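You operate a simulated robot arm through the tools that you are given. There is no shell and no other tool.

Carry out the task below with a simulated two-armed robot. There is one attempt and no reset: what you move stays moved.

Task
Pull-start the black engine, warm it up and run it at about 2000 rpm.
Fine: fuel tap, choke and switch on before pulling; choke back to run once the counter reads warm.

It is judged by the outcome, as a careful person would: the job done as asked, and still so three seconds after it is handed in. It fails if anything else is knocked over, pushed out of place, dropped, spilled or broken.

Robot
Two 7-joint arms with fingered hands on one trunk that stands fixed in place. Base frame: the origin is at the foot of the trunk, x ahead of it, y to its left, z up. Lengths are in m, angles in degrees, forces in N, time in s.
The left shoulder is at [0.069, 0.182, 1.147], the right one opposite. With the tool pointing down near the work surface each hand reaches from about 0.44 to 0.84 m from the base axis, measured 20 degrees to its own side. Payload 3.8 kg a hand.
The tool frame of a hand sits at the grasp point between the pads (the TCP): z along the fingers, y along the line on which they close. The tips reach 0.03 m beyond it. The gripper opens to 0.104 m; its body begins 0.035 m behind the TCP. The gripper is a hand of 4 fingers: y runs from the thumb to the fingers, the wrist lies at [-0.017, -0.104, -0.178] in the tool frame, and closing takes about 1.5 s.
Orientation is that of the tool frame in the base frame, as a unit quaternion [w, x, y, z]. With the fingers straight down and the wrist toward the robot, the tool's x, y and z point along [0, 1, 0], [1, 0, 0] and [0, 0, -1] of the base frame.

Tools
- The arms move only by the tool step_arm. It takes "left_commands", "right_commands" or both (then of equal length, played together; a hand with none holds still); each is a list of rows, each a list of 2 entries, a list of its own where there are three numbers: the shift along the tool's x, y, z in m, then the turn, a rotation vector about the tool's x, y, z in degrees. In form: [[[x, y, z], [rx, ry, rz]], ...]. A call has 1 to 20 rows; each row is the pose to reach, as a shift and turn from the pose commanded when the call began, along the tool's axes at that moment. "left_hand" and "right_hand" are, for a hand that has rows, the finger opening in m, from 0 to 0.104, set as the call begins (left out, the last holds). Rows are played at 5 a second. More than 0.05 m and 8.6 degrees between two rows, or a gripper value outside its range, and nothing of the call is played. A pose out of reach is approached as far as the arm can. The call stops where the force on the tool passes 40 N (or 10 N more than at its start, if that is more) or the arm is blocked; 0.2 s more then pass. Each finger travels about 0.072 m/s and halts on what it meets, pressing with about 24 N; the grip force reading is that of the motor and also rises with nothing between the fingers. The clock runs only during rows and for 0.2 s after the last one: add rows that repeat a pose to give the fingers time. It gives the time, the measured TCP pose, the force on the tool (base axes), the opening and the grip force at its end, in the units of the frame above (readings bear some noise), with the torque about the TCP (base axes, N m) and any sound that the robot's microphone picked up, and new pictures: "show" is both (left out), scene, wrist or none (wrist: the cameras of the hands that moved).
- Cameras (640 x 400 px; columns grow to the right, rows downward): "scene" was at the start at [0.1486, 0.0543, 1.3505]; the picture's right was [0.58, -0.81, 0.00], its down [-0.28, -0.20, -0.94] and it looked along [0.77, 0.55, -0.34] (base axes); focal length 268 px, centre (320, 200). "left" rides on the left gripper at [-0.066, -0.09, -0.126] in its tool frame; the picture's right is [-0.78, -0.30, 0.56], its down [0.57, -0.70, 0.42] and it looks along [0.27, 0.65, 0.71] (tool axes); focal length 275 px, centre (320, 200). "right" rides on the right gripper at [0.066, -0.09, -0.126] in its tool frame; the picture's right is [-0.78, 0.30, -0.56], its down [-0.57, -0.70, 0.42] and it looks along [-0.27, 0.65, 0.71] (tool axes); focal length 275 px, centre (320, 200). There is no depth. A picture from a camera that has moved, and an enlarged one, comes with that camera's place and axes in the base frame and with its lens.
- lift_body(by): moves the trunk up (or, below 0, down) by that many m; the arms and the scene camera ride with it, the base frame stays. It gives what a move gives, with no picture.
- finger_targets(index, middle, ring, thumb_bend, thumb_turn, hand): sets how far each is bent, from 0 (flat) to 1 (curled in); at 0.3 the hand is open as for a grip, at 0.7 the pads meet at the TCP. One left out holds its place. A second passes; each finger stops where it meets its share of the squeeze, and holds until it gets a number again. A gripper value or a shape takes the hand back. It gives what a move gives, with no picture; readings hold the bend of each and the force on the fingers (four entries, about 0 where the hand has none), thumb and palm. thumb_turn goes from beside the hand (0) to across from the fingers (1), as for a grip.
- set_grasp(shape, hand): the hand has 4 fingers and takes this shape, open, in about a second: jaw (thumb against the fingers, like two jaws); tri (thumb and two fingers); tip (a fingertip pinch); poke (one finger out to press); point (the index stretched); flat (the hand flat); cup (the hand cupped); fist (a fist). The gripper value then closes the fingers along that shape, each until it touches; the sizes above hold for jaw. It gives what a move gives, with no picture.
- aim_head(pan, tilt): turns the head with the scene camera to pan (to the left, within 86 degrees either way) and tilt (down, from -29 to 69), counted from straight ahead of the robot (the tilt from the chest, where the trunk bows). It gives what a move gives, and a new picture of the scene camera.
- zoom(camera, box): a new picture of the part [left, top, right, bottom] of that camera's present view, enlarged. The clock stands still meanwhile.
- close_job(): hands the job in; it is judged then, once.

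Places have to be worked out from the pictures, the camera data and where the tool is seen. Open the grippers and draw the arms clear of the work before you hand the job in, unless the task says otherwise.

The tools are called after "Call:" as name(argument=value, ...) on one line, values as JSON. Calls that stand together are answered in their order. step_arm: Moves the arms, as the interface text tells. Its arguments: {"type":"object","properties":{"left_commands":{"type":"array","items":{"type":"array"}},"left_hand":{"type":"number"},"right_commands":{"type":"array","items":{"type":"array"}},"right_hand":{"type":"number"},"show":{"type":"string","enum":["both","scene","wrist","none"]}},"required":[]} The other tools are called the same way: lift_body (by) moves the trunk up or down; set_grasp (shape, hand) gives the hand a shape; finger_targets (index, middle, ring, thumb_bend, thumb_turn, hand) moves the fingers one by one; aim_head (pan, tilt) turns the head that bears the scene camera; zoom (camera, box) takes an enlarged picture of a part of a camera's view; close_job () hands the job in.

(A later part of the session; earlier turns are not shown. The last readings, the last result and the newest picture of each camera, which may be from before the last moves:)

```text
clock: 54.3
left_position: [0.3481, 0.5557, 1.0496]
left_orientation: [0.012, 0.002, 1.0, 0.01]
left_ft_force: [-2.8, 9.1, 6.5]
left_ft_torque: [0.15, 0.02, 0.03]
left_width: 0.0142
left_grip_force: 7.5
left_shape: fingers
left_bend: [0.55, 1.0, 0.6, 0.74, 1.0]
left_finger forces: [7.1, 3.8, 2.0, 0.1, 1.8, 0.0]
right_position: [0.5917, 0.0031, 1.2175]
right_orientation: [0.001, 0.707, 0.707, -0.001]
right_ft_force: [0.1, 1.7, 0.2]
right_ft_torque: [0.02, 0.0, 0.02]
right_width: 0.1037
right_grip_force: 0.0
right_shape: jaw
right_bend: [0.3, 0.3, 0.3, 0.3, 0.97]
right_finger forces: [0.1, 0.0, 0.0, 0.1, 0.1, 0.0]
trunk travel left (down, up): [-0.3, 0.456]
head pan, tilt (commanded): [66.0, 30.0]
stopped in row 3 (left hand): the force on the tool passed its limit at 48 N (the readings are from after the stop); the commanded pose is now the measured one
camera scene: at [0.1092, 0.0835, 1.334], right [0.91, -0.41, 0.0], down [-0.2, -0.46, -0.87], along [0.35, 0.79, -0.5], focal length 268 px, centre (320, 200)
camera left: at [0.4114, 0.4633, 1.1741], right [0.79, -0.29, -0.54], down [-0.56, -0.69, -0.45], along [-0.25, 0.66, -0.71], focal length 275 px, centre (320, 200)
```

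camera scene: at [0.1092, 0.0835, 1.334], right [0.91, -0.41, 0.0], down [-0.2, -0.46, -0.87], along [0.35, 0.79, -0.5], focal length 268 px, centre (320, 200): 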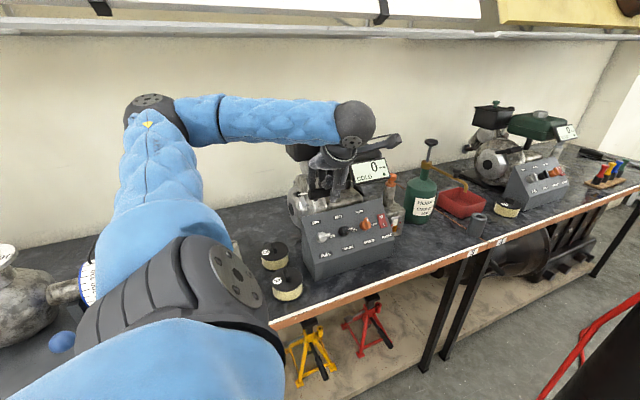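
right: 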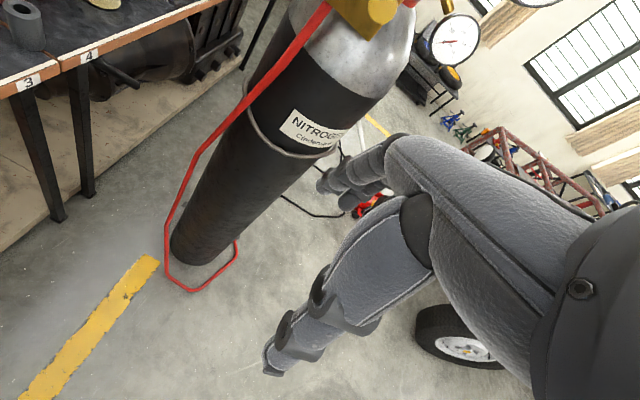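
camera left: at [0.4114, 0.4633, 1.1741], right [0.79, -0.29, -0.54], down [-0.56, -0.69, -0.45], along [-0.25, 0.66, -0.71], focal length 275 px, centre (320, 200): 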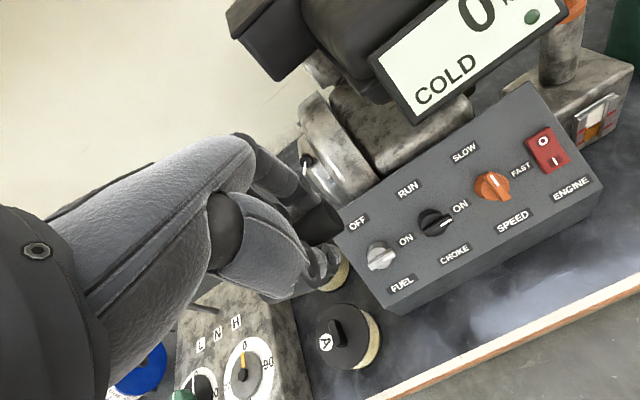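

The pull stopped at a 48 N spike after about 0.14 m, but the handle is still in hand and the rope is out. I check the grip and the display before going on.

Call:
zoom(camera="left", box=[240, 120, 400, 260])

Call:
zoom(camera="scene", box=[280, 130, 400, 230])

```text
2.86 times, centred on (320, 190) of left
camera zoom: at [0.4114, 0.4633, 1.1741], right [0.79, -0.29, -0.54], down [-0.56, -0.69, -0.45], along [-0.25, 0.66, -0.71], focal length 786 px, centre (320, 229)
```

zoom: 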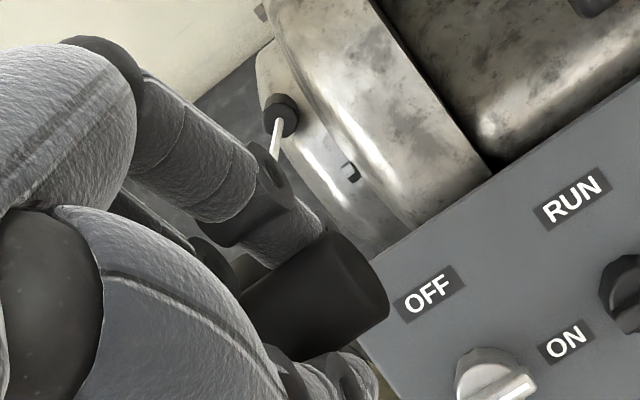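

```text
4.00 times, centred on (340, 180) of scene
camera zoom: at [0.1092, 0.0835, 1.334], right [0.91, -0.41, 0.0], down [-0.2, -0.46, -0.87], along [0.35, 0.79, -0.5], focal length 1071 px, centre (240, 280)
```

zoom: 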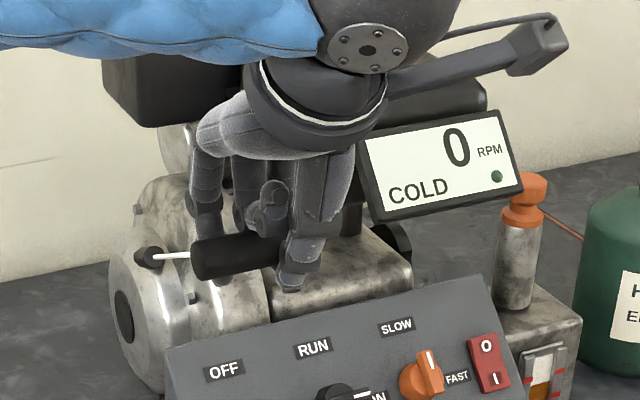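

The grip is still good and a white rope now shows between socket and handle; engine at 0 rpm. I continue pulling from here at a lower speed to learn the resistance and remaining stroke.

Call:
step_arm(left_commands=[[[0, -0.0285, -0.009], [0, 0, 0]], [[0, -0.057, -0.018], [0, 0, 0]], [[0, -0.0855, -0.027], [0, 0, 0]], [[0, -0.114, -0.036], [0, 0, 0]]])

```text
clock: 54.8
left_position: [0.3481, 0.5275, 1.0645]
left_orientation: [0.019, -0.003, 1.0, 0.018]
left_ft_force: [-6.8, 9.8, 7.1]
left_ft_torque: [0.18, 0.05, 0.12]
left_width: 0.0144
left_grip_force: 8.4
left_shape: fingers
left_bend: [0.55, 1.0, 0.6, 0.74, 1.0]
left_finger forces: [7.1, 6.4, 2.1, 0.0, 1.9, 0.0]
right_position: [0.5903, 0.0032, 1.217]
right_orientation: [0.0, 0.708, 0.706, -0.001]
right_ft_force: [0.3, 0.3, -0.7]
right_ft_torque: [0.02, 0.02, 0.0]
right_width: 0.1038
right_grip_force: 0.0
right_shape: jaw
right_bend: [0.3, 0.3, 0.3, 0.3, 0.97]
right_finger forces: [0.0, 0.0, 0.0, 0.1, 0.1, 0.1]
trunk travel left (down, up): [-0.3, 0.456]
head pan, tilt (commanded): [66.0, 30.0]
stopped in row 2 (left hand): the force on the tool passed its limit at 45 N (the readings are from after the stop); the commanded pose is now the measured one
camera scene: at [0.1087, 0.0837, 1.3341], right [0.91, -0.41, 0.0], down [-0.2, -0.46, -0.87], along [0.35, 0.79, -0.5], focal length 268 px, centre (320, 200)
camera left: at [0.4112, 0.4336, 1.1886], right [0.8, -0.27, -0.54], down [-0.55, -0.69, -0.47], along [-0.24, 0.67, -0.7], focal length 275 px, centre (320, 200)
```

scene: 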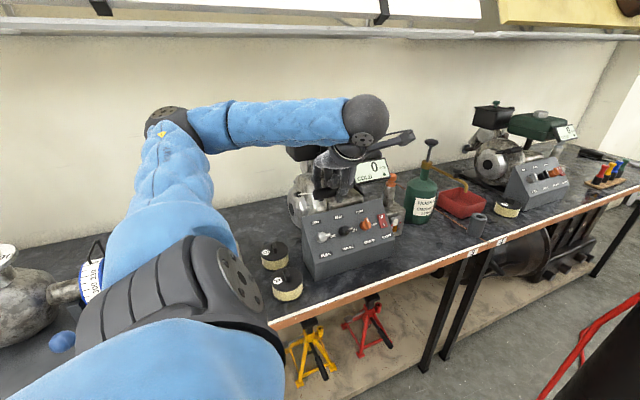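
left: 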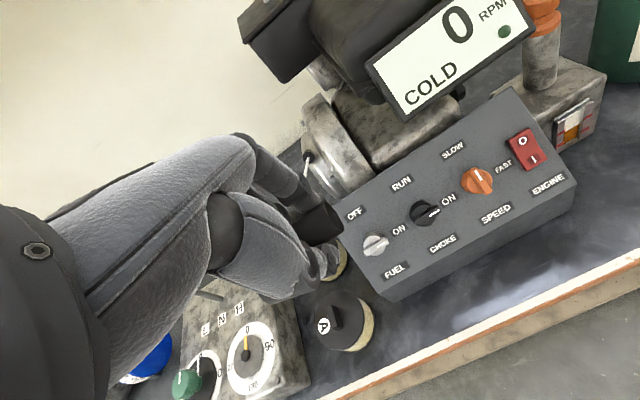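

Again a stop at 45 N after 30 mm, while the static load is only ~14 N. I pull very slowly for a few centimetres to see whether resistance depends on speed or on position.

Call:
step_arm(left_commands=[[[0, -0.008, -0.0026], [0, 0, 0]], [[0, -0.016, -0.005], [0, 0, 0]], [[0, -0.024, -0.0076], [0, 0, 0]], [[0, -0.032, -0.01], [0, 0, 0]], [[0, -0.04, -0.0126], [0, 0, 0]]], show="none")

```text
clock: 55.6
left_position: [0.3497, 0.5106, 1.0705]
left_orientation: [0.021, -0.009, 0.999, 0.024]
left_ft_force: [-6.9, 25.4, -1.7]
left_ft_torque: [0.02, 0.02, -0.01]
left_width: 0.0172
left_grip_force: 14.9
left_shape: fingers
left_bend: [0.51, 1.0, 0.56, 0.75, 1.0]
left_finger forces: [13.3, 8.2, 7.9, 0.0, 0.4, 0.1]
right_position: [0.5922, 0.0043, 1.2169]
right_orientation: [0.001, 0.708, 0.706, -0.001]
right_ft_force: [-0.6, 0.7, -0.7]
right_ft_torque: [0.02, 0.01, -0.01]
right_width: 0.1036
right_grip_force: 0.0
right_shape: jaw
right_bend: [0.3, 0.3, 0.3, 0.3, 0.97]
right_finger forces: [0.0, 0.0, 0.0, 0.0, 0.0, 0.0]
trunk travel left (down, up): [-0.3, 0.456]
head pan, tilt (commanded): [66.0, 30.0]
stopped in row 3 (left hand): the force on the tool passed its limit at 43 N (the readings are from after the stop); the commanded pose is now the measured one
```

Resistance now rises even at slow speed, and the load decays after stopping. I hold still for a second to see the true static tension.

Call:
step_arm(left_commands=[[[0, 0, 0], [0, 0, 0]], [[0, 0, 0], [0, 0, 0]], [[0, 0, 0], [0, 0, 0]], [[0, 0, 0], [0, 0, 0]], [[0, 0, 0], [0, 0, 0]]])

Call:
zoom(camera="scene", box=[270, 120, 410, 230])

Call:
zoom(camera="left", box=[230, 110, 390, 260])

```text
clock: 56.8
left_position: [0.3495, 0.5104, 1.0722]
left_orientation: [0.021, -0.007, 1.0, 0.022]
left_ft_force: [-4.9, 29.4, 1.8]
left_ft_torque: [0.08, 0.16, -0.03]
left_width: 0.0178
left_grip_force: 17.3
left_shape: fingers
left_bend: [0.51, 1.0, 0.56, 0.75, 1.0]
left_finger forces: [14.2, 11.9, 7.6, 0.0, 0.1, 0.0]
right_position: [0.5909, 0.0066, 1.2181]
right_orientation: [0.001, 0.708, 0.707, -0.002]
right_ft_force: [-0.3, -0.2, -0.2]
right_ft_torque: [0.0, 0.03, 0.03]
right_width: 0.1039
right_grip_force: 0.1
right_shape: jaw
right_bend: [0.3, 0.3, 0.3, 0.3, 0.97]
right_finger forces: [0.0, 0.0, 0.1, 0.0, 0.1, 0.1]
trunk travel left (down, up): [-0.3, 0.456]
head pan, tilt (commanded): [66.0, 30.0]
camera scene: at [0.1085, 0.0872, 1.334], right [0.91, -0.41, 0.0], down [-0.2, -0.46, -0.86], along [0.35, 0.79, -0.5], focal length 268 px, centre (320, 200)
camera left: at [0.4114, 0.4163, 1.1959], right [0.8, -0.26, -0.53], down [-0.54, -0.69, -0.48], along [-0.24, 0.67, -0.7], focal length 275 px, centre (320, 200)
```

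scene: 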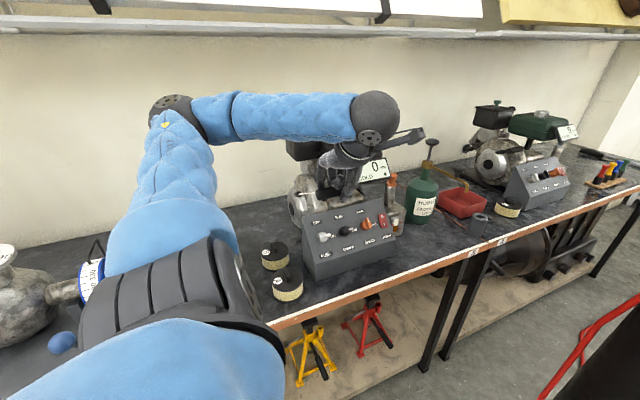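
left: 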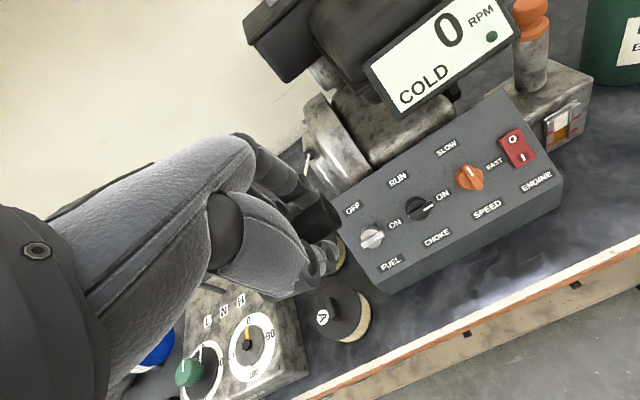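

```text
3.64 times, centred on (340, 175) of scene
camera zoom: at [0.1085, 0.0872, 1.334], right [0.91, -0.41, 0.0], down [-0.2, -0.46, -0.86], along [0.35, 0.79, -0.5], focal length 974 px, centre (247, 291)
```

zoom: 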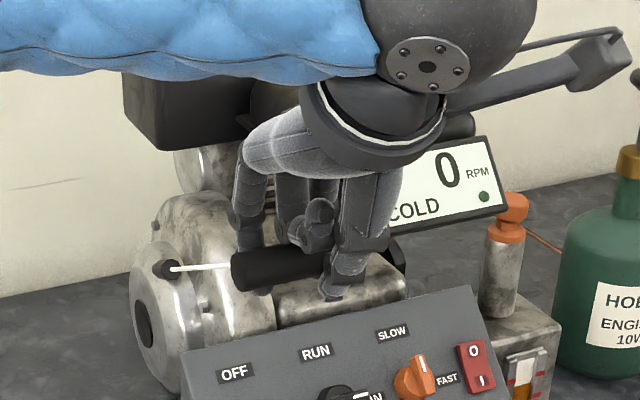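

```text
2.67 times, centred on (310, 185) of left
camera zoom: at [0.4114, 0.4163, 1.1959], right [0.8, -0.26, -0.53], down [-0.54, -0.69, -0.48], along [-0.24, 0.67, -0.7], focal length 734 px, centre (347, 240)
```

zoom: 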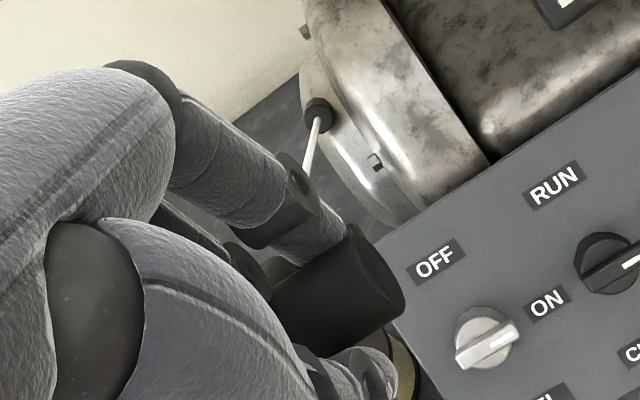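

The static tension holds at ~30 N, so this looks like the end of the rope travel (about 0.19 m out), and the 0.25 m/s pull is just over the force limit. I guide the handle back toward rest, straightening the hand, for a full-stroke pull at a slightly lower speed.

Call:
step_arm(left_commands=[[[0.0005, 0.034, 0.016], [0.5, 0.5, 0.2]], [[0.0009, 0.068, 0.032], [1, 1, 0.4]], [[0.0014, 0.102, 0.048], [1.5, 1.5, 0.5]], [[0.0018, 0.136, 0.064], [2, 2, 0.7]], [[0.0023, 0.16, 0.076], [2.5, 2.4, 0.8]], [[0.0023, 0.1703, 0.0806], [2.5, 2.4, 0.8]]])

Call:
zoom(camera="left", box=[260, 140, 420, 260])

Call:
zoom(camera="scene", box=[270, 140, 350, 220])

```text
clock: 58.2
left_position: [0.3487, 0.6802, 0.997]
left_orientation: [-0.001, 0.003, 1.0, -0.002]
left_ft_force: [2.1, -5.6, -15.4]
left_ft_torque: [-0.03, -0.05, -0.01]
left_width: 0.0171
left_grip_force: 6.4
left_shape: fingers
left_bend: [0.61, 1.0, 0.61, 0.68, 1.0]
left_finger forces: [1.2, 0.0, 1.3, 0.0, 9.6, 0.0]
right_position: [0.5924, 0.0013, 1.2172]
right_orientation: [0.0, 0.708, 0.707, -0.001]
right_ft_force: [-0.6, -0.4, 0.8]
right_ft_torque: [0.01, -0.01, -0.02]
right_width: 0.1038
right_grip_force: 0.0
right_shape: jaw
right_bend: [0.3, 0.3, 0.3, 0.3, 0.97]
right_finger forces: [0.0, 0.1, 0.0, 0.0, 0.0, 0.1]
trunk travel left (down, up): [-0.3, 0.456]
head pan, tilt (commanded): [66.0, 30.0]
camera scene: at [0.1106, 0.0839, 1.334], right [0.91, -0.41, 0.0], down [-0.2, -0.46, -0.87], along [0.35, 0.79, -0.5], focal length 268 px, centre (320, 200)
camera left: at [0.4146, 0.5912, 1.1225], right [0.77, -0.3, -0.56], down [-0.58, -0.7, -0.42], along [-0.26, 0.65, -0.72], focal length 275 px, centre (320, 200)
```

scene: 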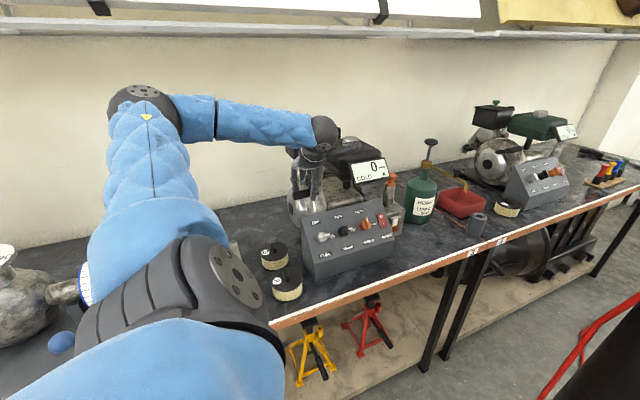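
left: 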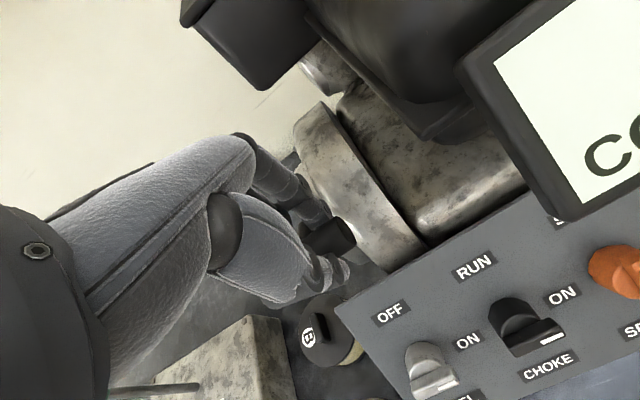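

```text
3.33 times, centred on (340, 200) of left
camera zoom: at [0.4146, 0.5912, 1.1225], right [0.77, -0.3, -0.56], down [-0.58, -0.7, -0.42], along [-0.26, 0.65, -0.72], focal length 918 px, centre (253, 200)
```

zoom: 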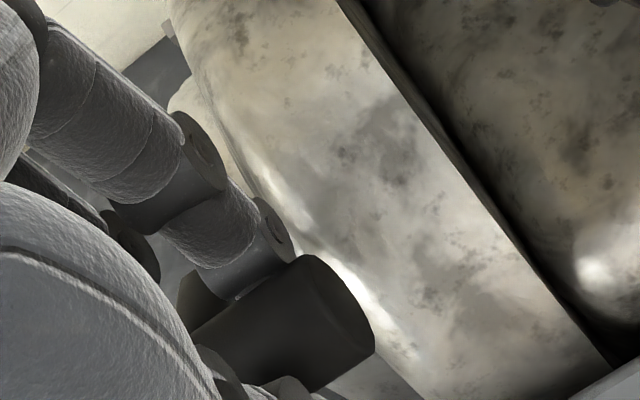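

```text
5.00 times, centred on (310, 180) of scene
camera zoom: at [0.1106, 0.0839, 1.334], right [0.91, -0.41, 0.0], down [-0.2, -0.46, -0.87], along [0.35, 0.79, -0.5], focal length 1339 px, centre (370, 300)
```

zoom: 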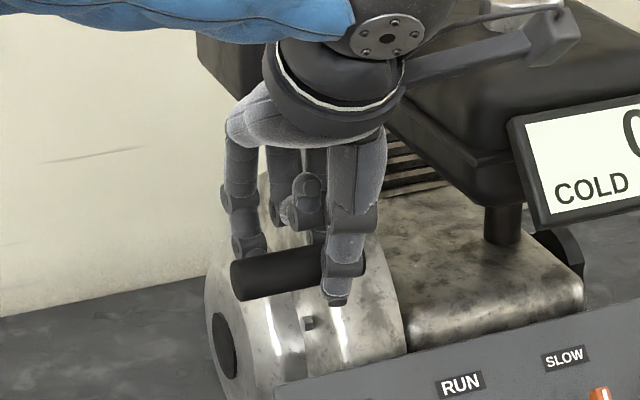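

The handle is back near rest with a good grip. Now a full-stroke pull of about 0.175 m at roughly 0.2 m/s.

Call:
step_arm(left_commands=[[[0, -0.0285, -0.009], [0, 0, 0]], [[0, -0.0665, -0.021], [0, 0, 0]], [[0, -0.1045, -0.033], [0, 0, 0]], [[0, -0.1425, -0.045], [0, 0, 0]], [[0, -0.166, -0.0525], [0, 0, 0]]])

```text
clock: 59.2
left_position: [0.3491, 0.5521, 1.0515]
left_orientation: [0.008, -0.005, 1.0, 0.011]
left_ft_force: [-5.8, 8.6, 7.3]
left_ft_torque: [0.19, 0.05, 0.1]
left_width: 0.014
left_grip_force: 7.2
left_shape: fingers
left_bend: [0.56, 1.0, 0.59, 0.74, 1.0]
left_finger forces: [7.0, 3.3, 2.2, 0.0, 1.8, 0.0]
right_position: [0.5902, 0.0022, 1.2173]
right_orientation: [0.001, 0.707, 0.707, -0.001]
right_ft_force: [-0.1, 0.4, 0.3]
right_ft_torque: [-0.03, 0.0, -0.02]
right_width: 0.1039
right_grip_force: 0.0
right_shape: jaw
right_bend: [0.3, 0.3, 0.3, 0.3, 0.97]
right_finger forces: [0.0, 0.0, 0.1, 0.0, 0.0, 0.1]
trunk travel left (down, up): [-0.3, 0.456]
head pan, tilt (commanded): [66.0, 30.0]
stopped in row 5 (left hand): the force on the tool passed its limit at 45 N (the readings are from after the stop); the commanded pose is now the measured one
camera scene: at [0.109, 0.0838, 1.3341], right [0.91, -0.41, 0.0], down [-0.2, -0.46, -0.87], along [0.35, 0.79, -0.5], focal length 268 px, centre (320, 200)
camera left: at [0.4139, 0.4606, 1.1753], right [0.79, -0.28, -0.55], down [-0.56, -0.7, -0.45], along [-0.26, 0.66, -0.7], focal length 275 px, centre (320, 200)
```

scene: 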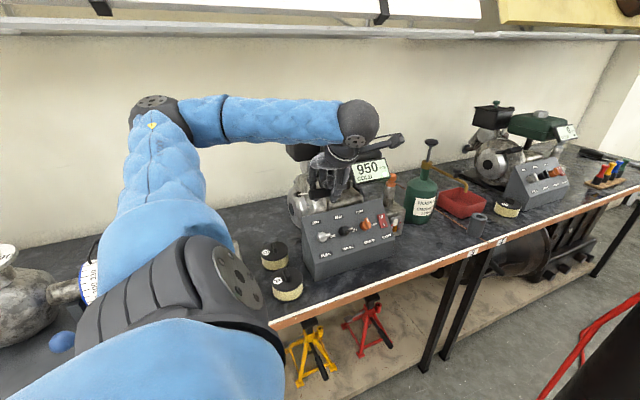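
left: 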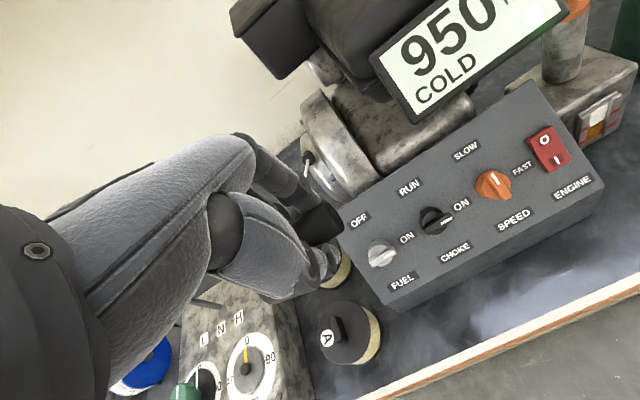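

The engine fired: the counter shows 950 rpm, COLD. I guide the handle back to its rest before letting go.

Call:
step_arm(left_commands=[[[0, 0.032, 0.014], [0.3, 0.2, 0.1]], [[0, 0.064, 0.028], [0.6, 0.4, 0.3]], [[-0.0003, 0.096, 0.042], [0.9, 0.6, 0.4]], [[-0.0005, 0.122, 0.053], [1.3, 0.9, 0.6]], [[-0.0005, 0.1297, 0.0564], [1.3, 0.9, 0.6]]], show="wrist")

Call:
zoom(camera="left", box=[260, 140, 420, 260])

Call:
zoom(camera="scene", box=[270, 130, 410, 230])

```text
clock: 60.4
left_position: [0.3507, 0.6817, 0.9935]
left_orientation: [-0.001, 0.005, 1.0, -0.005]
left_ft_force: [-0.6, -5.1, -15.6]
left_ft_torque: [-0.07, -0.03, -0.02]
left_width: 0.0159
left_grip_force: 5.5
left_shape: fingers
left_bend: [0.61, 1.0, 0.61, 0.69, 1.0]
left_finger forces: [0.7, 0.0, 1.3, 0.0, 9.7, 0.0]
right_position: [0.5926, 0.0019, 1.2171]
right_orientation: [0.0, 0.707, 0.707, -0.001]
right_ft_force: [0.7, 0.1, -0.4]
right_ft_torque: [-0.01, 0.0, 0.02]
right_width: 0.1039
right_grip_force: 0.0
right_shape: jaw
right_bend: [0.3, 0.3, 0.3, 0.3, 0.97]
right_finger forces: [0.1, 0.0, 0.0, 0.0, 0.1, 0.1]
trunk travel left (down, up): [-0.3, 0.456]
head pan, tilt (commanded): [66.0, 30.0]
camera left: at [0.4162, 0.5925, 1.1192], right [0.77, -0.31, -0.56], down [-0.58, -0.7, -0.42], along [-0.26, 0.64, -0.72], focal length 275 px, centre (320, 200)
```

left: 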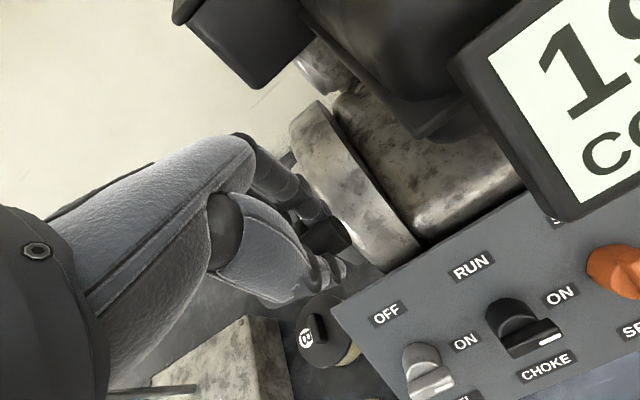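

```text
3.33 times, centred on (340, 200) of left
camera zoom: at [0.4162, 0.5925, 1.1192], right [0.77, -0.31, -0.56], down [-0.58, -0.7, -0.42], along [-0.26, 0.64, -0.72], focal length 918 px, centre (253, 200)
```

zoom: 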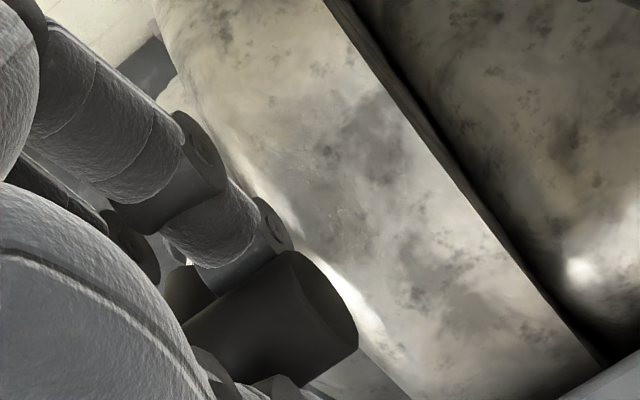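

```text
4.00 times, centred on (340, 180) of scene
camera zoom: at [0.1103, 0.0838, 1.334], right [0.91, -0.41, 0.0], down [-0.2, -0.46, -0.87], along [0.35, 0.79, -0.5], focal length 1071 px, centre (240, 280)
```

zoom: 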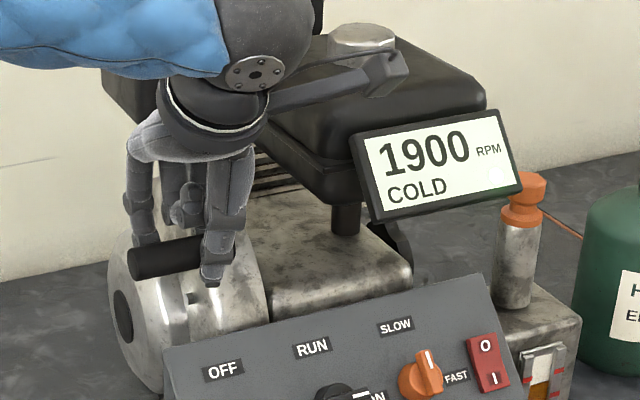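

Running at 1900 rpm with choke, still COLD, and the handle is essentially home. I open the thumb and fingers to release it, then lift straight up.

Call:
finger_targets(hand="left", index=0.54, ring=0.54, thumb_bend=0.2)

Call:
step_arm(left_commands=[[[0, 0.006, -0.012], [0, 0, 0]], [[0, 0.006, -0.03], [0, 0, 0]], [[0, 0.004, -0.07], [0, 0, 0]], [[0, 0.0, -0.11], [0, 0, 0]]])

Call:
zoom(camera="scene", box=[270, 130, 410, 230])

```text
clock: 61.4
left_position: [0.3489, 0.6823, 0.9968]
left_orientation: [0.001, 0.003, 1.0, 0.0]
left_ft_force: [2.2, 4.3, 7.2]
left_ft_torque: [0.29, -0.06, -0.08]
left_width: 0.0851
left_grip_force: 3.9
left_shape: fingers
left_bend: [0.52, 1.0, 0.52, 0.2, 0.96]
left_finger forces: [5.9, 0.1, 1.9, 0.0, 0.0, 0.0]
right_position: [0.5925, 0.0015, 1.2172]
right_orientation: [0.0, 0.708, 0.706, 0.0]
right_ft_force: [0.6, -0.3, -0.7]
right_ft_torque: [-0.01, 0.02, 0.05]
right_width: 0.1041
right_grip_force: 0.1
right_shape: jaw
right_bend: [0.3, 0.3, 0.3, 0.3, 0.97]
right_finger forces: [0.1, 0.1, 0.1, 0.0, 0.0, 0.0]
trunk travel left (down, up): [-0.3, 0.456]
head pan, tilt (commanded): [66.0, 30.0]
```

```text
clock: 62.4
left_position: [0.3502, 0.6797, 1.1062]
left_orientation: [-0.001, 0.003, 1.0, -0.003]
left_ft_force: [0.0, -0.1, 0.3]
left_ft_torque: [-0.03, 0.0, 0.01]
left_width: 0.0825
left_grip_force: 0.0
left_shape: fingers
left_bend: [0.54, 1.0, 0.54, 0.2, 0.96]
left_finger forces: [0.1, 0.0, 0.1, 0.0, 0.0, 0.1]
right_position: [0.5908, 0.0012, 1.2185]
right_orientation: [0.0, 0.708, 0.706, 0.0]
right_ft_force: [0.5, -0.9, -0.2]
right_ft_torque: [0.03, -0.02, 0.01]
right_width: 0.1037
right_grip_force: 0.0
right_shape: jaw
right_bend: [0.3, 0.3, 0.3, 0.3, 0.97]
right_finger forces: [0.0, 0.0, 0.1, 0.1, 0.0, 0.1]
trunk travel left (down, up): [-0.3, 0.456]
head pan, tilt (commanded): [66.0, 30.0]
camera scene: at [0.1094, 0.0825, 1.3343], right [0.91, -0.41, 0.0], down [-0.2, -0.46, -0.87], along [0.35, 0.79, -0.5], focal length 268 px, centre (320, 200)
camera left: at [0.4156, 0.5896, 1.2319], right [0.77, -0.3, -0.56], down [-0.58, -0.7, -0.42], along [-0.26, 0.65, -0.72], focal length 275 px, centre (320, 200)
```

scene: 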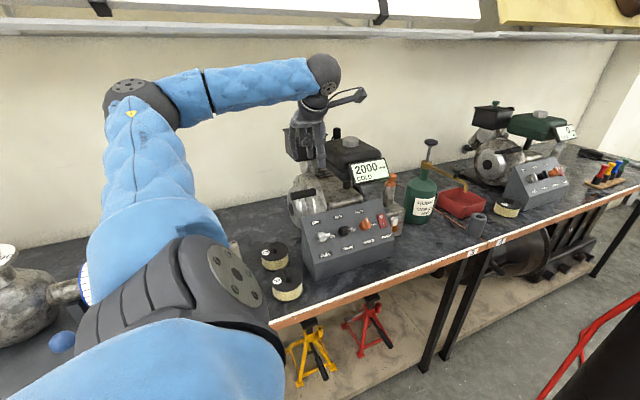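
left: 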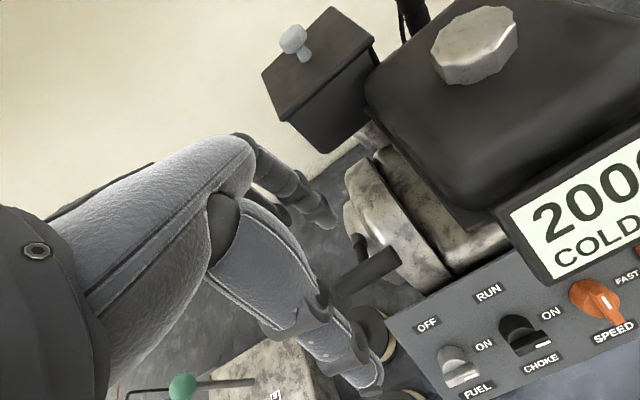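

```text
4.00 times, centred on (340, 180) of scene
camera zoom: at [0.1094, 0.0825, 1.3343], right [0.91, -0.41, 0.0], down [-0.2, -0.46, -0.87], along [0.35, 0.79, -0.5], focal length 1071 px, centre (240, 280)
```

zoom: 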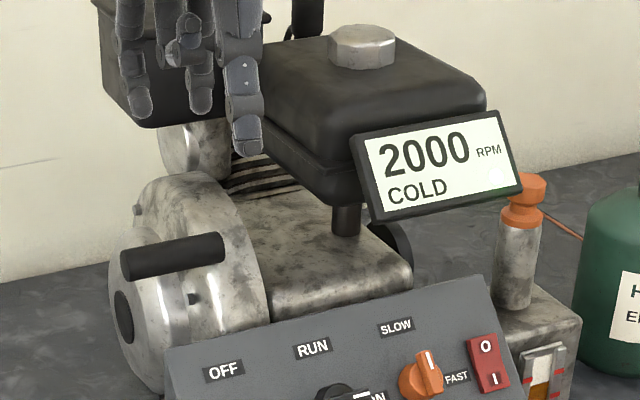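

The handle is home and the engine reads 2000 rpm COLD on choke. While it warms I reposition to work the choke knob: pull back, curl the ring finger again and tilt the hand.

Call:
step_arm(left_commands=[[[0, -0.04, 0], [0, 0, 0]], [[0, -0.08, 0], [0, 0, 0]], [[-0.015, -0.12, 0.01], [0, 0, 0]], [[-0.035, -0.15, 0.03], [0, 0, 0]], [[-0.06, -0.15, 0.05], [-7, 0, 0]], [[-0.06, -0.15, 0.05], [-14, 0, 0]], [[-0.06, -0.15, 0.05], [-21, 0, 0]], [[-0.06, -0.15, 0.05], [-28, 0, 0]], [[-0.06, -0.15, 0.05], [-35, 0, 0]]], show="none")

Call:
finger_targets(hand="left", index=0.55, middle=1.0, ring=1.0, thumb_bend=0.0)

Call:
zoom(camera="left", box=[160, 0, 640, 400])

```text
clock: 64.4
left_position: [0.4103, 0.5295, 1.0565]
left_orientation: [0.001, 0.004, 0.954, 0.299]
left_ft_force: [-0.2, -0.1, 0.0]
left_ft_torque: [0.01, 0.0, -0.01]
left_width: 0.0821
left_grip_force: 0.0
left_shape: fingers
left_bend: [0.54, 1.0, 0.54, 0.2, 0.96]
left_finger forces: [0.0, 0.0, 0.1, 0.0, 0.0, 0.0]
right_position: [0.5928, 0.0012, 1.2169]
right_orientation: [-0.001, 0.708, 0.707, -0.001]
right_ft_force: [0.4, -0.1, 0.4]
right_ft_torque: [-0.01, -0.02, -0.04]
right_width: 0.1036
right_grip_force: 0.0
right_shape: jaw
right_bend: [0.3, 0.3, 0.3, 0.3, 0.97]
right_finger forces: [0.1, 0.0, 0.0, 0.0, 0.0, 0.1]
trunk travel left (down, up): [-0.3, 0.456]
head pan, tilt (commanded): [66.0, 30.0]
```

```text
clock: 65.4
left_position: [0.4107, 0.5312, 1.0573]
left_orientation: [0.0, 0.003, 0.955, 0.298]
left_ft_force: [-0.2, -0.1, 1.1]
left_ft_torque: [-0.01, -0.01, 0.01]
left_width: 0.0914
left_grip_force: 0.0
left_shape: fingers
left_bend: [0.55, 1.0, 1.0, 0.0, 0.95]
left_finger forces: [0.0, 0.1, 0.1, 0.0, 0.0, 0.1]
right_position: [0.5919, 0.0026, 1.2183]
right_orientation: [0.0, 0.708, 0.707, 0.0]
right_ft_force: [0.4, 0.3, -1.2]
right_ft_torque: [0.0, 0.02, -0.03]
right_width: 0.1038
right_grip_force: 0.1
right_shape: jaw
right_bend: [0.3, 0.3, 0.3, 0.3, 0.97]
right_finger forces: [0.1, 0.1, 0.0, 0.0, 0.1, 0.1]
trunk travel left (down, up): [-0.3, 0.456]
head pan, tilt (commanded): [66.0, 30.0]
```

```text
1.00 times, centred on (400, 200) of left (not enlarged: the box is as wide or as high as the picture)
camera zoom: at [0.4757, 0.3853, 1.1089], right [0.78, 0.07, -0.63], down [-0.57, -0.33, -0.75], along [-0.26, 0.94, -0.22], focal length 275 px, centre (240, 200)
```

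zoom: 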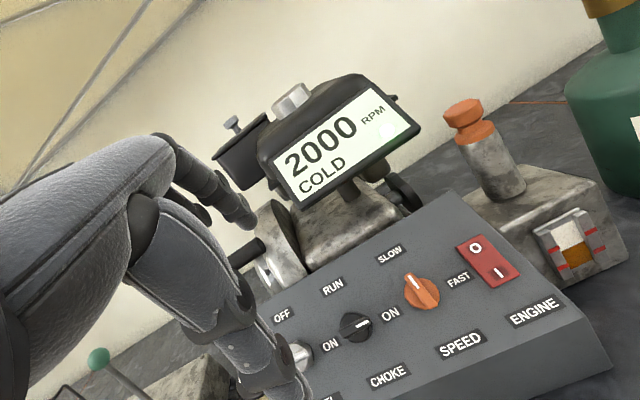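

Still 2000 rpm COLD. I lower to a hover just below-right of the choke pointer so I'm ready to push it back to RUN once it reads warm.

Call:
step_arm(left_commands=[[[-0.003, -0.023, 0.033], [0, 0, 0]], [[-0.0055, -0.046, 0.066], [0, 0, 0]], [[-0.008, -0.069, 0.099], [0, 0, 0]], [[-0.0111, -0.092, 0.1316], [0, 0, 0]], [[-0.0111, -0.092, 0.1316], [0, 0, 0]]], show="wrist")

Call:
zoom(camera="left", box=[260, 120, 460, 280])

Call:
zoom(camera="scene", box=[270, 130, 410, 260])

```text
clock: 66.6
left_position: [0.4218, 0.5278, 0.8945]
left_orientation: [0.001, 0.002, 0.955, 0.298]
left_ft_force: [0.0, -0.1, 1.0]
left_ft_torque: [-0.01, 0.02, 0.02]
left_width: 0.0913
left_grip_force: 0.1
left_shape: fingers
left_bend: [0.55, 1.0, 1.0, 0.0, 0.95]
left_finger forces: [0.1, 0.0, 0.1, 0.1, 0.1, 0.0]
right_position: [0.5911, 0.0009, 1.2178]
right_orientation: [0.0, 0.708, 0.706, 0.0]
right_ft_force: [0.6, -1.0, 1.1]
right_ft_torque: [0.0, -0.02, 0.02]
right_width: 0.1037
right_grip_force: 0.1
right_shape: jaw
right_bend: [0.3, 0.3, 0.3, 0.3, 0.97]
right_finger forces: [0.1, 0.1, 0.1, 0.0, 0.0, 0.0]
trunk travel left (down, up): [-0.3, 0.456]
head pan, tilt (commanded): [66.0, 30.0]
camera left: at [0.4873, 0.3825, 0.9466], right [0.78, 0.07, -0.63], down [-0.57, -0.33, -0.75], along [-0.26, 0.94, -0.22], focal length 275 px, centre (320, 200)
```

left: 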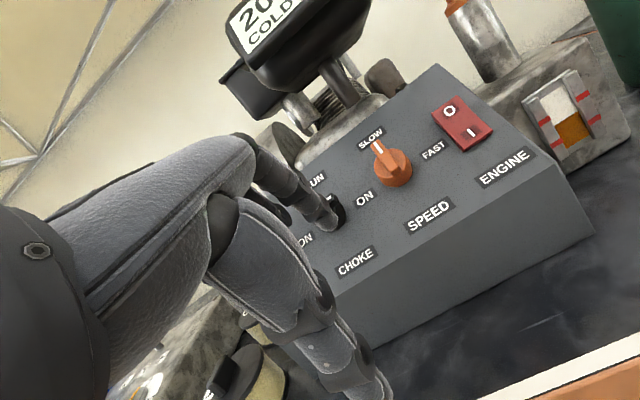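

```text
2.50 times, centred on (360, 200) of left
camera zoom: at [0.4873, 0.3825, 0.9466], right [0.78, 0.07, -0.63], down [-0.57, -0.33, -0.75], along [-0.26, 0.94, -0.22], focal length 688 px, centre (220, 200)
```

zoom: 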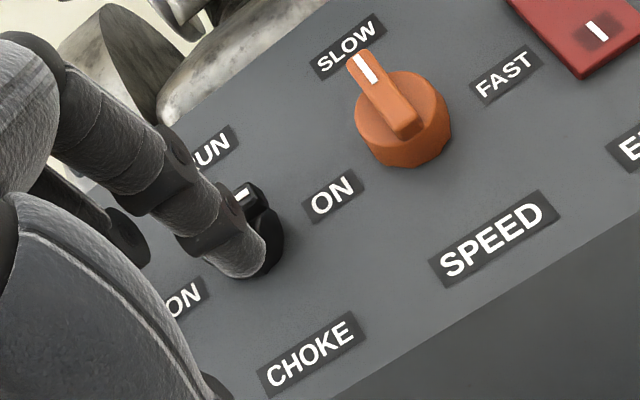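

```text
3.08 times, centred on (340, 195) of scene
camera zoom: at [0.1091, 0.0828, 1.3343], right [0.91, -0.41, 0.0], down [-0.2, -0.46, -0.87], along [0.35, 0.79, -0.5], focal length 824 px, centre (258, 215)
```

zoom: 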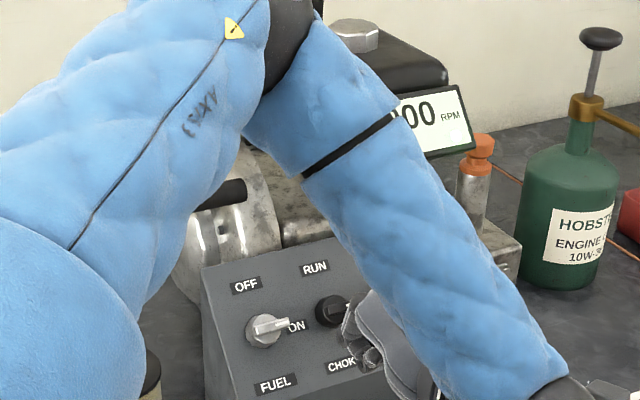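

The display is still partly visible at the top of the hand camera (COLD). I wait here for a few seconds.

Call:
step_arm(left_commands=[[[0, 0, 0], [0, 0, 0]], [[0, 0, 0], [0, 0, 0]], [[0, 0, 0], [0, 0, 0]], [[0, 0, 0], [0, 0, 0]], [[0, 0, 0], [0, 0, 0]], [[0, 0, 0], [0, 0, 0]], [[0, 0, 0], [0, 0, 0]], [[0, 0, 0], [0, 0, 0]], [[0, 0, 0], [0, 0, 0]], [[0, 0, 0], [0, 0, 0]], [[0, 0, 0], [0, 0, 0]], [[0, 0, 0], [0, 0, 0]], [[0, 0, 0], [0, 0, 0]], [[0, 0, 0], [0, 0, 0]], [[0, 0, 0], [0, 0, 0]], [[0, 0, 0], [0, 0, 0]], [[0, 0, 0], [0, 0, 0]], [[0, 0, 0], [0, 0, 0]], [[0, 0, 0], [0, 0, 0]], [[0, 0, 0], [0, 0, 0]]], show="wrist")

```text
clock: 70.8
left_position: [0.4223, 0.5285, 0.8955]
left_orientation: [0.001, 0.003, 0.954, 0.298]
left_ft_force: [-0.3, -0.5, 0.8]
left_ft_torque: [0.0, 0.0, 0.01]
left_width: 0.0912
left_grip_force: 0.1
left_shape: fingers
left_bend: [0.55, 1.0, 1.0, 0.0, 0.95]
left_finger forces: [0.0, 0.1, 0.1, 0.0, 0.0, 0.0]
right_position: [0.5928, 0.0005, 1.2181]
right_orientation: [0.0, 0.708, 0.706, 0.0]
right_ft_force: [0.0, 0.9, 0.3]
right_ft_torque: [-0.01, -0.02, 0.01]
right_width: 0.1039
right_grip_force: 0.0
right_shape: jaw
right_bend: [0.3, 0.3, 0.3, 0.3, 0.97]
right_finger forces: [0.0, 0.1, 0.0, 0.0, 0.0, 0.1]
trunk travel left (down, up): [-0.3, 0.456]
head pan, tilt (commanded): [66.0, 30.0]
camera left: at [0.4875, 0.3826, 0.9466], right [0.78, 0.07, -0.63], down [-0.57, -0.33, -0.75], along [-0.26, 0.94, -0.22], focal length 275 px, centre (320, 200)
```

left: 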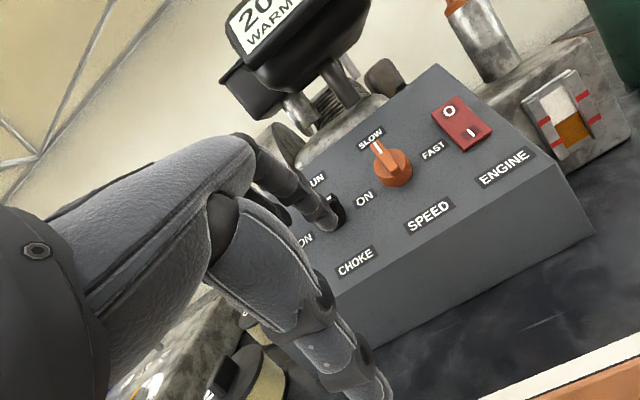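

It now reads WARM. I lower the fingertip beside the choke pointer's lower side and check before pushing.

Call:
step_arm(left_commands=[[[0, 0.0032, 0.0172], [0, 0, 0]], [[0, 0.0063, 0.0345], [0, 0, 0]], [[0, 0.0063, 0.0345], [0, 0, 0]]], show="wrist")

Call:
zoom(camera="left", box=[260, 140, 420, 260])

```text
clock: 71.6
left_position: [0.4211, 0.5533, 0.872]
left_orientation: [0.001, 0.003, 0.954, 0.299]
left_ft_force: [0.0, -0.3, 0.3]
left_ft_torque: [0.03, 0.02, 0.01]
left_width: 0.0912
left_grip_force: 0.1
left_shape: fingers
left_bend: [0.55, 1.0, 1.0, 0.0, 0.95]
left_finger forces: [0.0, 0.1, 0.1, 0.0, 0.1, 0.0]
right_position: [0.5913, 0.0011, 1.2175]
right_orientation: [0.0, 0.707, 0.707, 0.0]
right_ft_force: [0.0, 0.4, -0.4]
right_ft_torque: [-0.03, -0.01, -0.02]
right_width: 0.1037
right_grip_force: 0.1
right_shape: jaw
right_bend: [0.3, 0.3, 0.3, 0.3, 0.97]
right_finger forces: [0.0, 0.0, 0.1, 0.0, 0.0, 0.1]
trunk travel left (down, up): [-0.3, 0.456]
head pan, tilt (commanded): [66.0, 30.0]
camera left: at [0.4873, 0.4086, 0.9224], right [0.78, 0.07, -0.63], down [-0.57, -0.33, -0.75], along [-0.26, 0.94, -0.22], focal length 275 px, centre (320, 200)
```

left: 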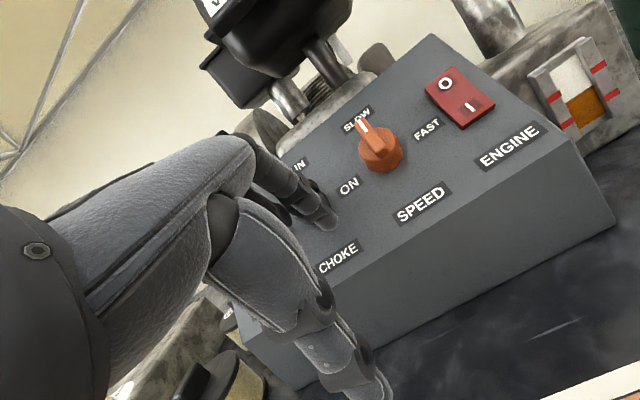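

```text
3.33 times, centred on (340, 200) of left
camera zoom: at [0.4873, 0.4086, 0.9224], right [0.78, 0.07, -0.63], down [-0.57, -0.33, -0.75], along [-0.26, 0.94, -0.22], focal length 918 px, centre (253, 200)
```

zoom: 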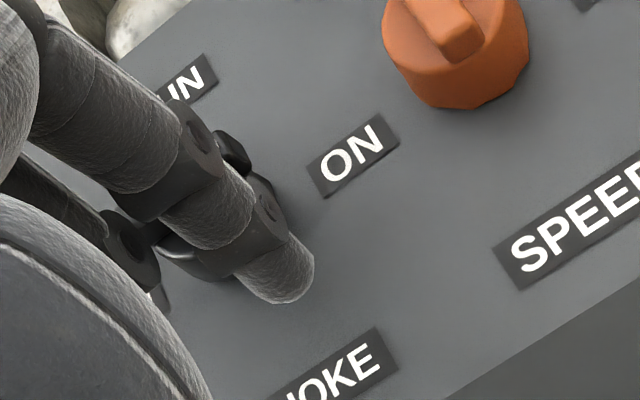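

The tip is at the lower-right of the choke pointer, free of contact. I sweep it upward and round to the left to swing the pointer back toward RUN.

Call:
step_arm(left_commands=[[[0.0, 0.0069, -0.0013], [0, 0, 0]], [[0.0001, 0.0145, -0.0026], [0, 0, 0]], [[-0.0022, 0.0192, -0.0035], [0, 0, 0]], [[-0.0033, 0.0245, -0.0045], [0, 0, 0]], [[-0.0023, 0.0299, -0.0055], [0, 0, 0]], [[0.0004, 0.0347, -0.0064], [0, 0, 0]], [[0.0023, 0.0367, -0.0067], [0, 0, 0]], [[0.0046, 0.0382, -0.007], [0, 0, 0]]], show="wrist")

Call:
zoom(camera="left", box=[260, 140, 420, 260])

```text
clock: 73.1
left_position: [0.427, 0.5764, 0.902]
left_orientation: [0.014, 0.006, 0.955, 0.296]
left_ft_force: [13.5, -7.6, 3.4]
left_ft_torque: [0.02, -0.21, -0.52]
left_width: 0.0836
left_grip_force: 7.8
left_shape: fingers
left_bend: [0.61, 1.0, 1.0, 0.0, 0.95]
left_finger forces: [14.8, 0.0, 0.0, 0.0, 0.1, 0.0]
right_position: [0.5903, 0.0022, 1.2185]
right_orientation: [0.0, 0.707, 0.708, 0.001]
right_ft_force: [-0.4, -0.4, 0.0]
right_ft_torque: [0.0, 0.01, 0.03]
right_width: 0.104
right_grip_force: 0.1
right_shape: jaw
right_bend: [0.3, 0.3, 0.3, 0.3, 0.97]
right_finger forces: [0.0, 0.0, 0.0, 0.0, 0.1, 0.2]
trunk travel left (down, up): [-0.3, 0.456]
head pan, tilt (commanded): [66.0, 30.0]
stopped in row 7 (left hand): the force on the tool passed its limit at 42 N (the readings are from after the stop); the commanded pose is now the measured one
camera left: at [0.488, 0.4307, 0.9558], right [0.79, 0.05, -0.61], down [-0.56, -0.32, -0.76], along [-0.24, 0.94, -0.23], focal length 275 px, centre (320, 200)
```

left: 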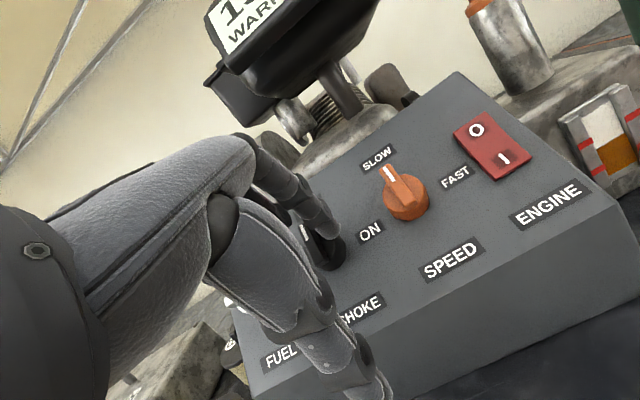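

```text
3.33 times, centred on (340, 200) of left
camera zoom: at [0.488, 0.4307, 0.9558], right [0.79, 0.05, -0.61], down [-0.56, -0.32, -0.76], along [-0.24, 0.94, -0.23], focal length 918 px, centre (253, 200)
```

zoom: 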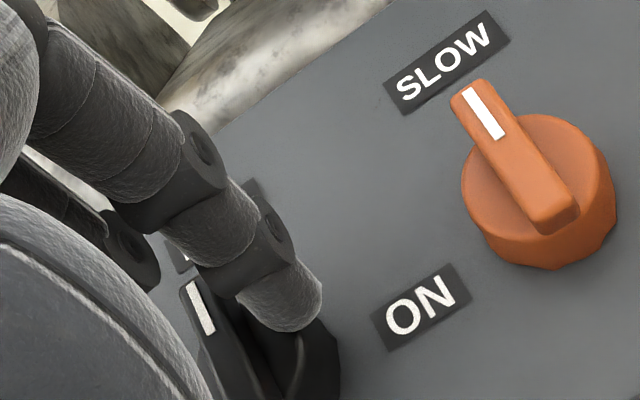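

The choke pointer is back near RUN and hit its stop (the 42 N limit tripped); rpm is dropping to 1xxx, WARM. I move the finger off to the right, lift, and look.

Call:
step_arm(left_commands=[[[-0.008, 0, 0], [0, 0, 0]], [[-0.01, -0.004, -0.02], [0, 0, 0]], [[-0.01, -0.01, -0.05], [-0.4, 0.7, 0.7]], [[-0.01, -0.02, -0.085], [-0.8, 1.4, 0.7]], [[-0.01, -0.02, -0.085], [-0.8, 1.4, 0.7]]], show="wrist")

Call:
zoom(camera="left", box=[200, 0, 440, 200])

Call:
zoom(camera="left", box=[300, 140, 540, 320])

```text
clock: 74.3
left_position: [0.4337, 0.5151, 0.9583]
left_orientation: [-0.006, 0.008, 0.953, 0.302]
left_ft_force: [-0.8, 0.6, 0.0]
left_ft_torque: [-0.01, -0.02, 0.01]
left_width: 0.0907
left_grip_force: 0.1
left_shape: fingers
left_bend: [0.55, 1.0, 1.0, 0.0, 0.95]
left_finger forces: [0.1, 0.0, 0.0, 0.0, 0.1, 0.0]
right_position: [0.5916, 0.0029, 1.2172]
right_orientation: [0.0, 0.708, 0.707, 0.001]
right_ft_force: [0.4, 0.0, -0.4]
right_ft_torque: [0.0, 0.01, 0.03]
right_width: 0.1038
right_grip_force: 0.1
right_shape: jaw
right_bend: [0.3, 0.3, 0.3, 0.3, 0.97]
right_finger forces: [0.1, 0.0, 0.0, 0.0, 0.0, 0.0]
trunk travel left (down, up): [-0.3, 0.456]
head pan, tilt (commanded): [66.0, 30.0]
camera left: at [0.4991, 0.3694, 1.0066], right [0.77, 0.07, -0.64], down [-0.59, -0.32, -0.74], along [-0.26, 0.94, -0.21], focal length 275 px, centre (320, 200)
```

left: 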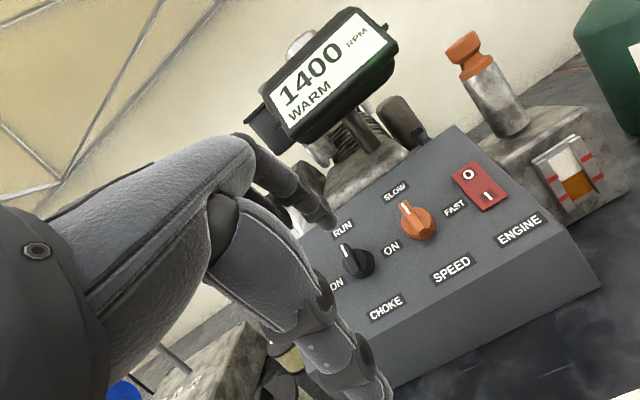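

```text
2.00 times, centred on (320, 100) of left
camera zoom: at [0.4991, 0.3694, 1.0066], right [0.77, 0.07, -0.64], down [-0.59, -0.32, -0.74], along [-0.26, 0.94, -0.21], focal length 551 px, centre (320, 400)
```

zoom: 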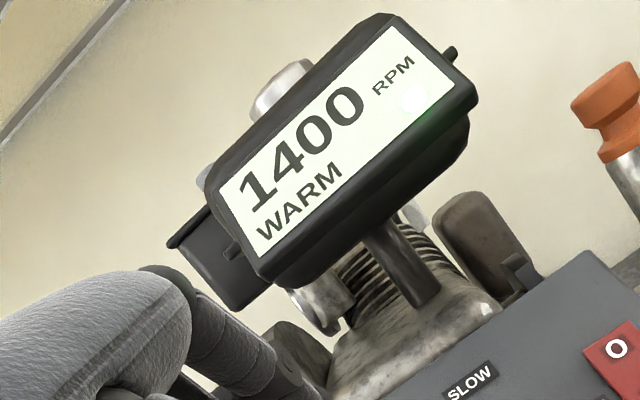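

```text
2.22 times, centred on (420, 230) of left
camera zoom: at [0.4991, 0.3694, 1.0066], right [0.77, 0.07, -0.64], down [-0.59, -0.32, -0.74], along [-0.26, 0.94, -0.21], focal length 612 px, centre (98, 133)
```

zoom: 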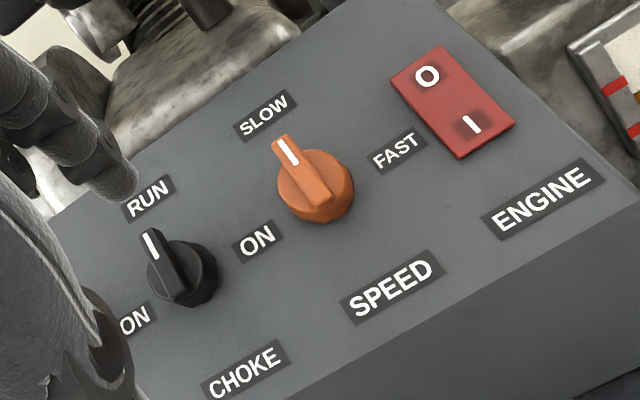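

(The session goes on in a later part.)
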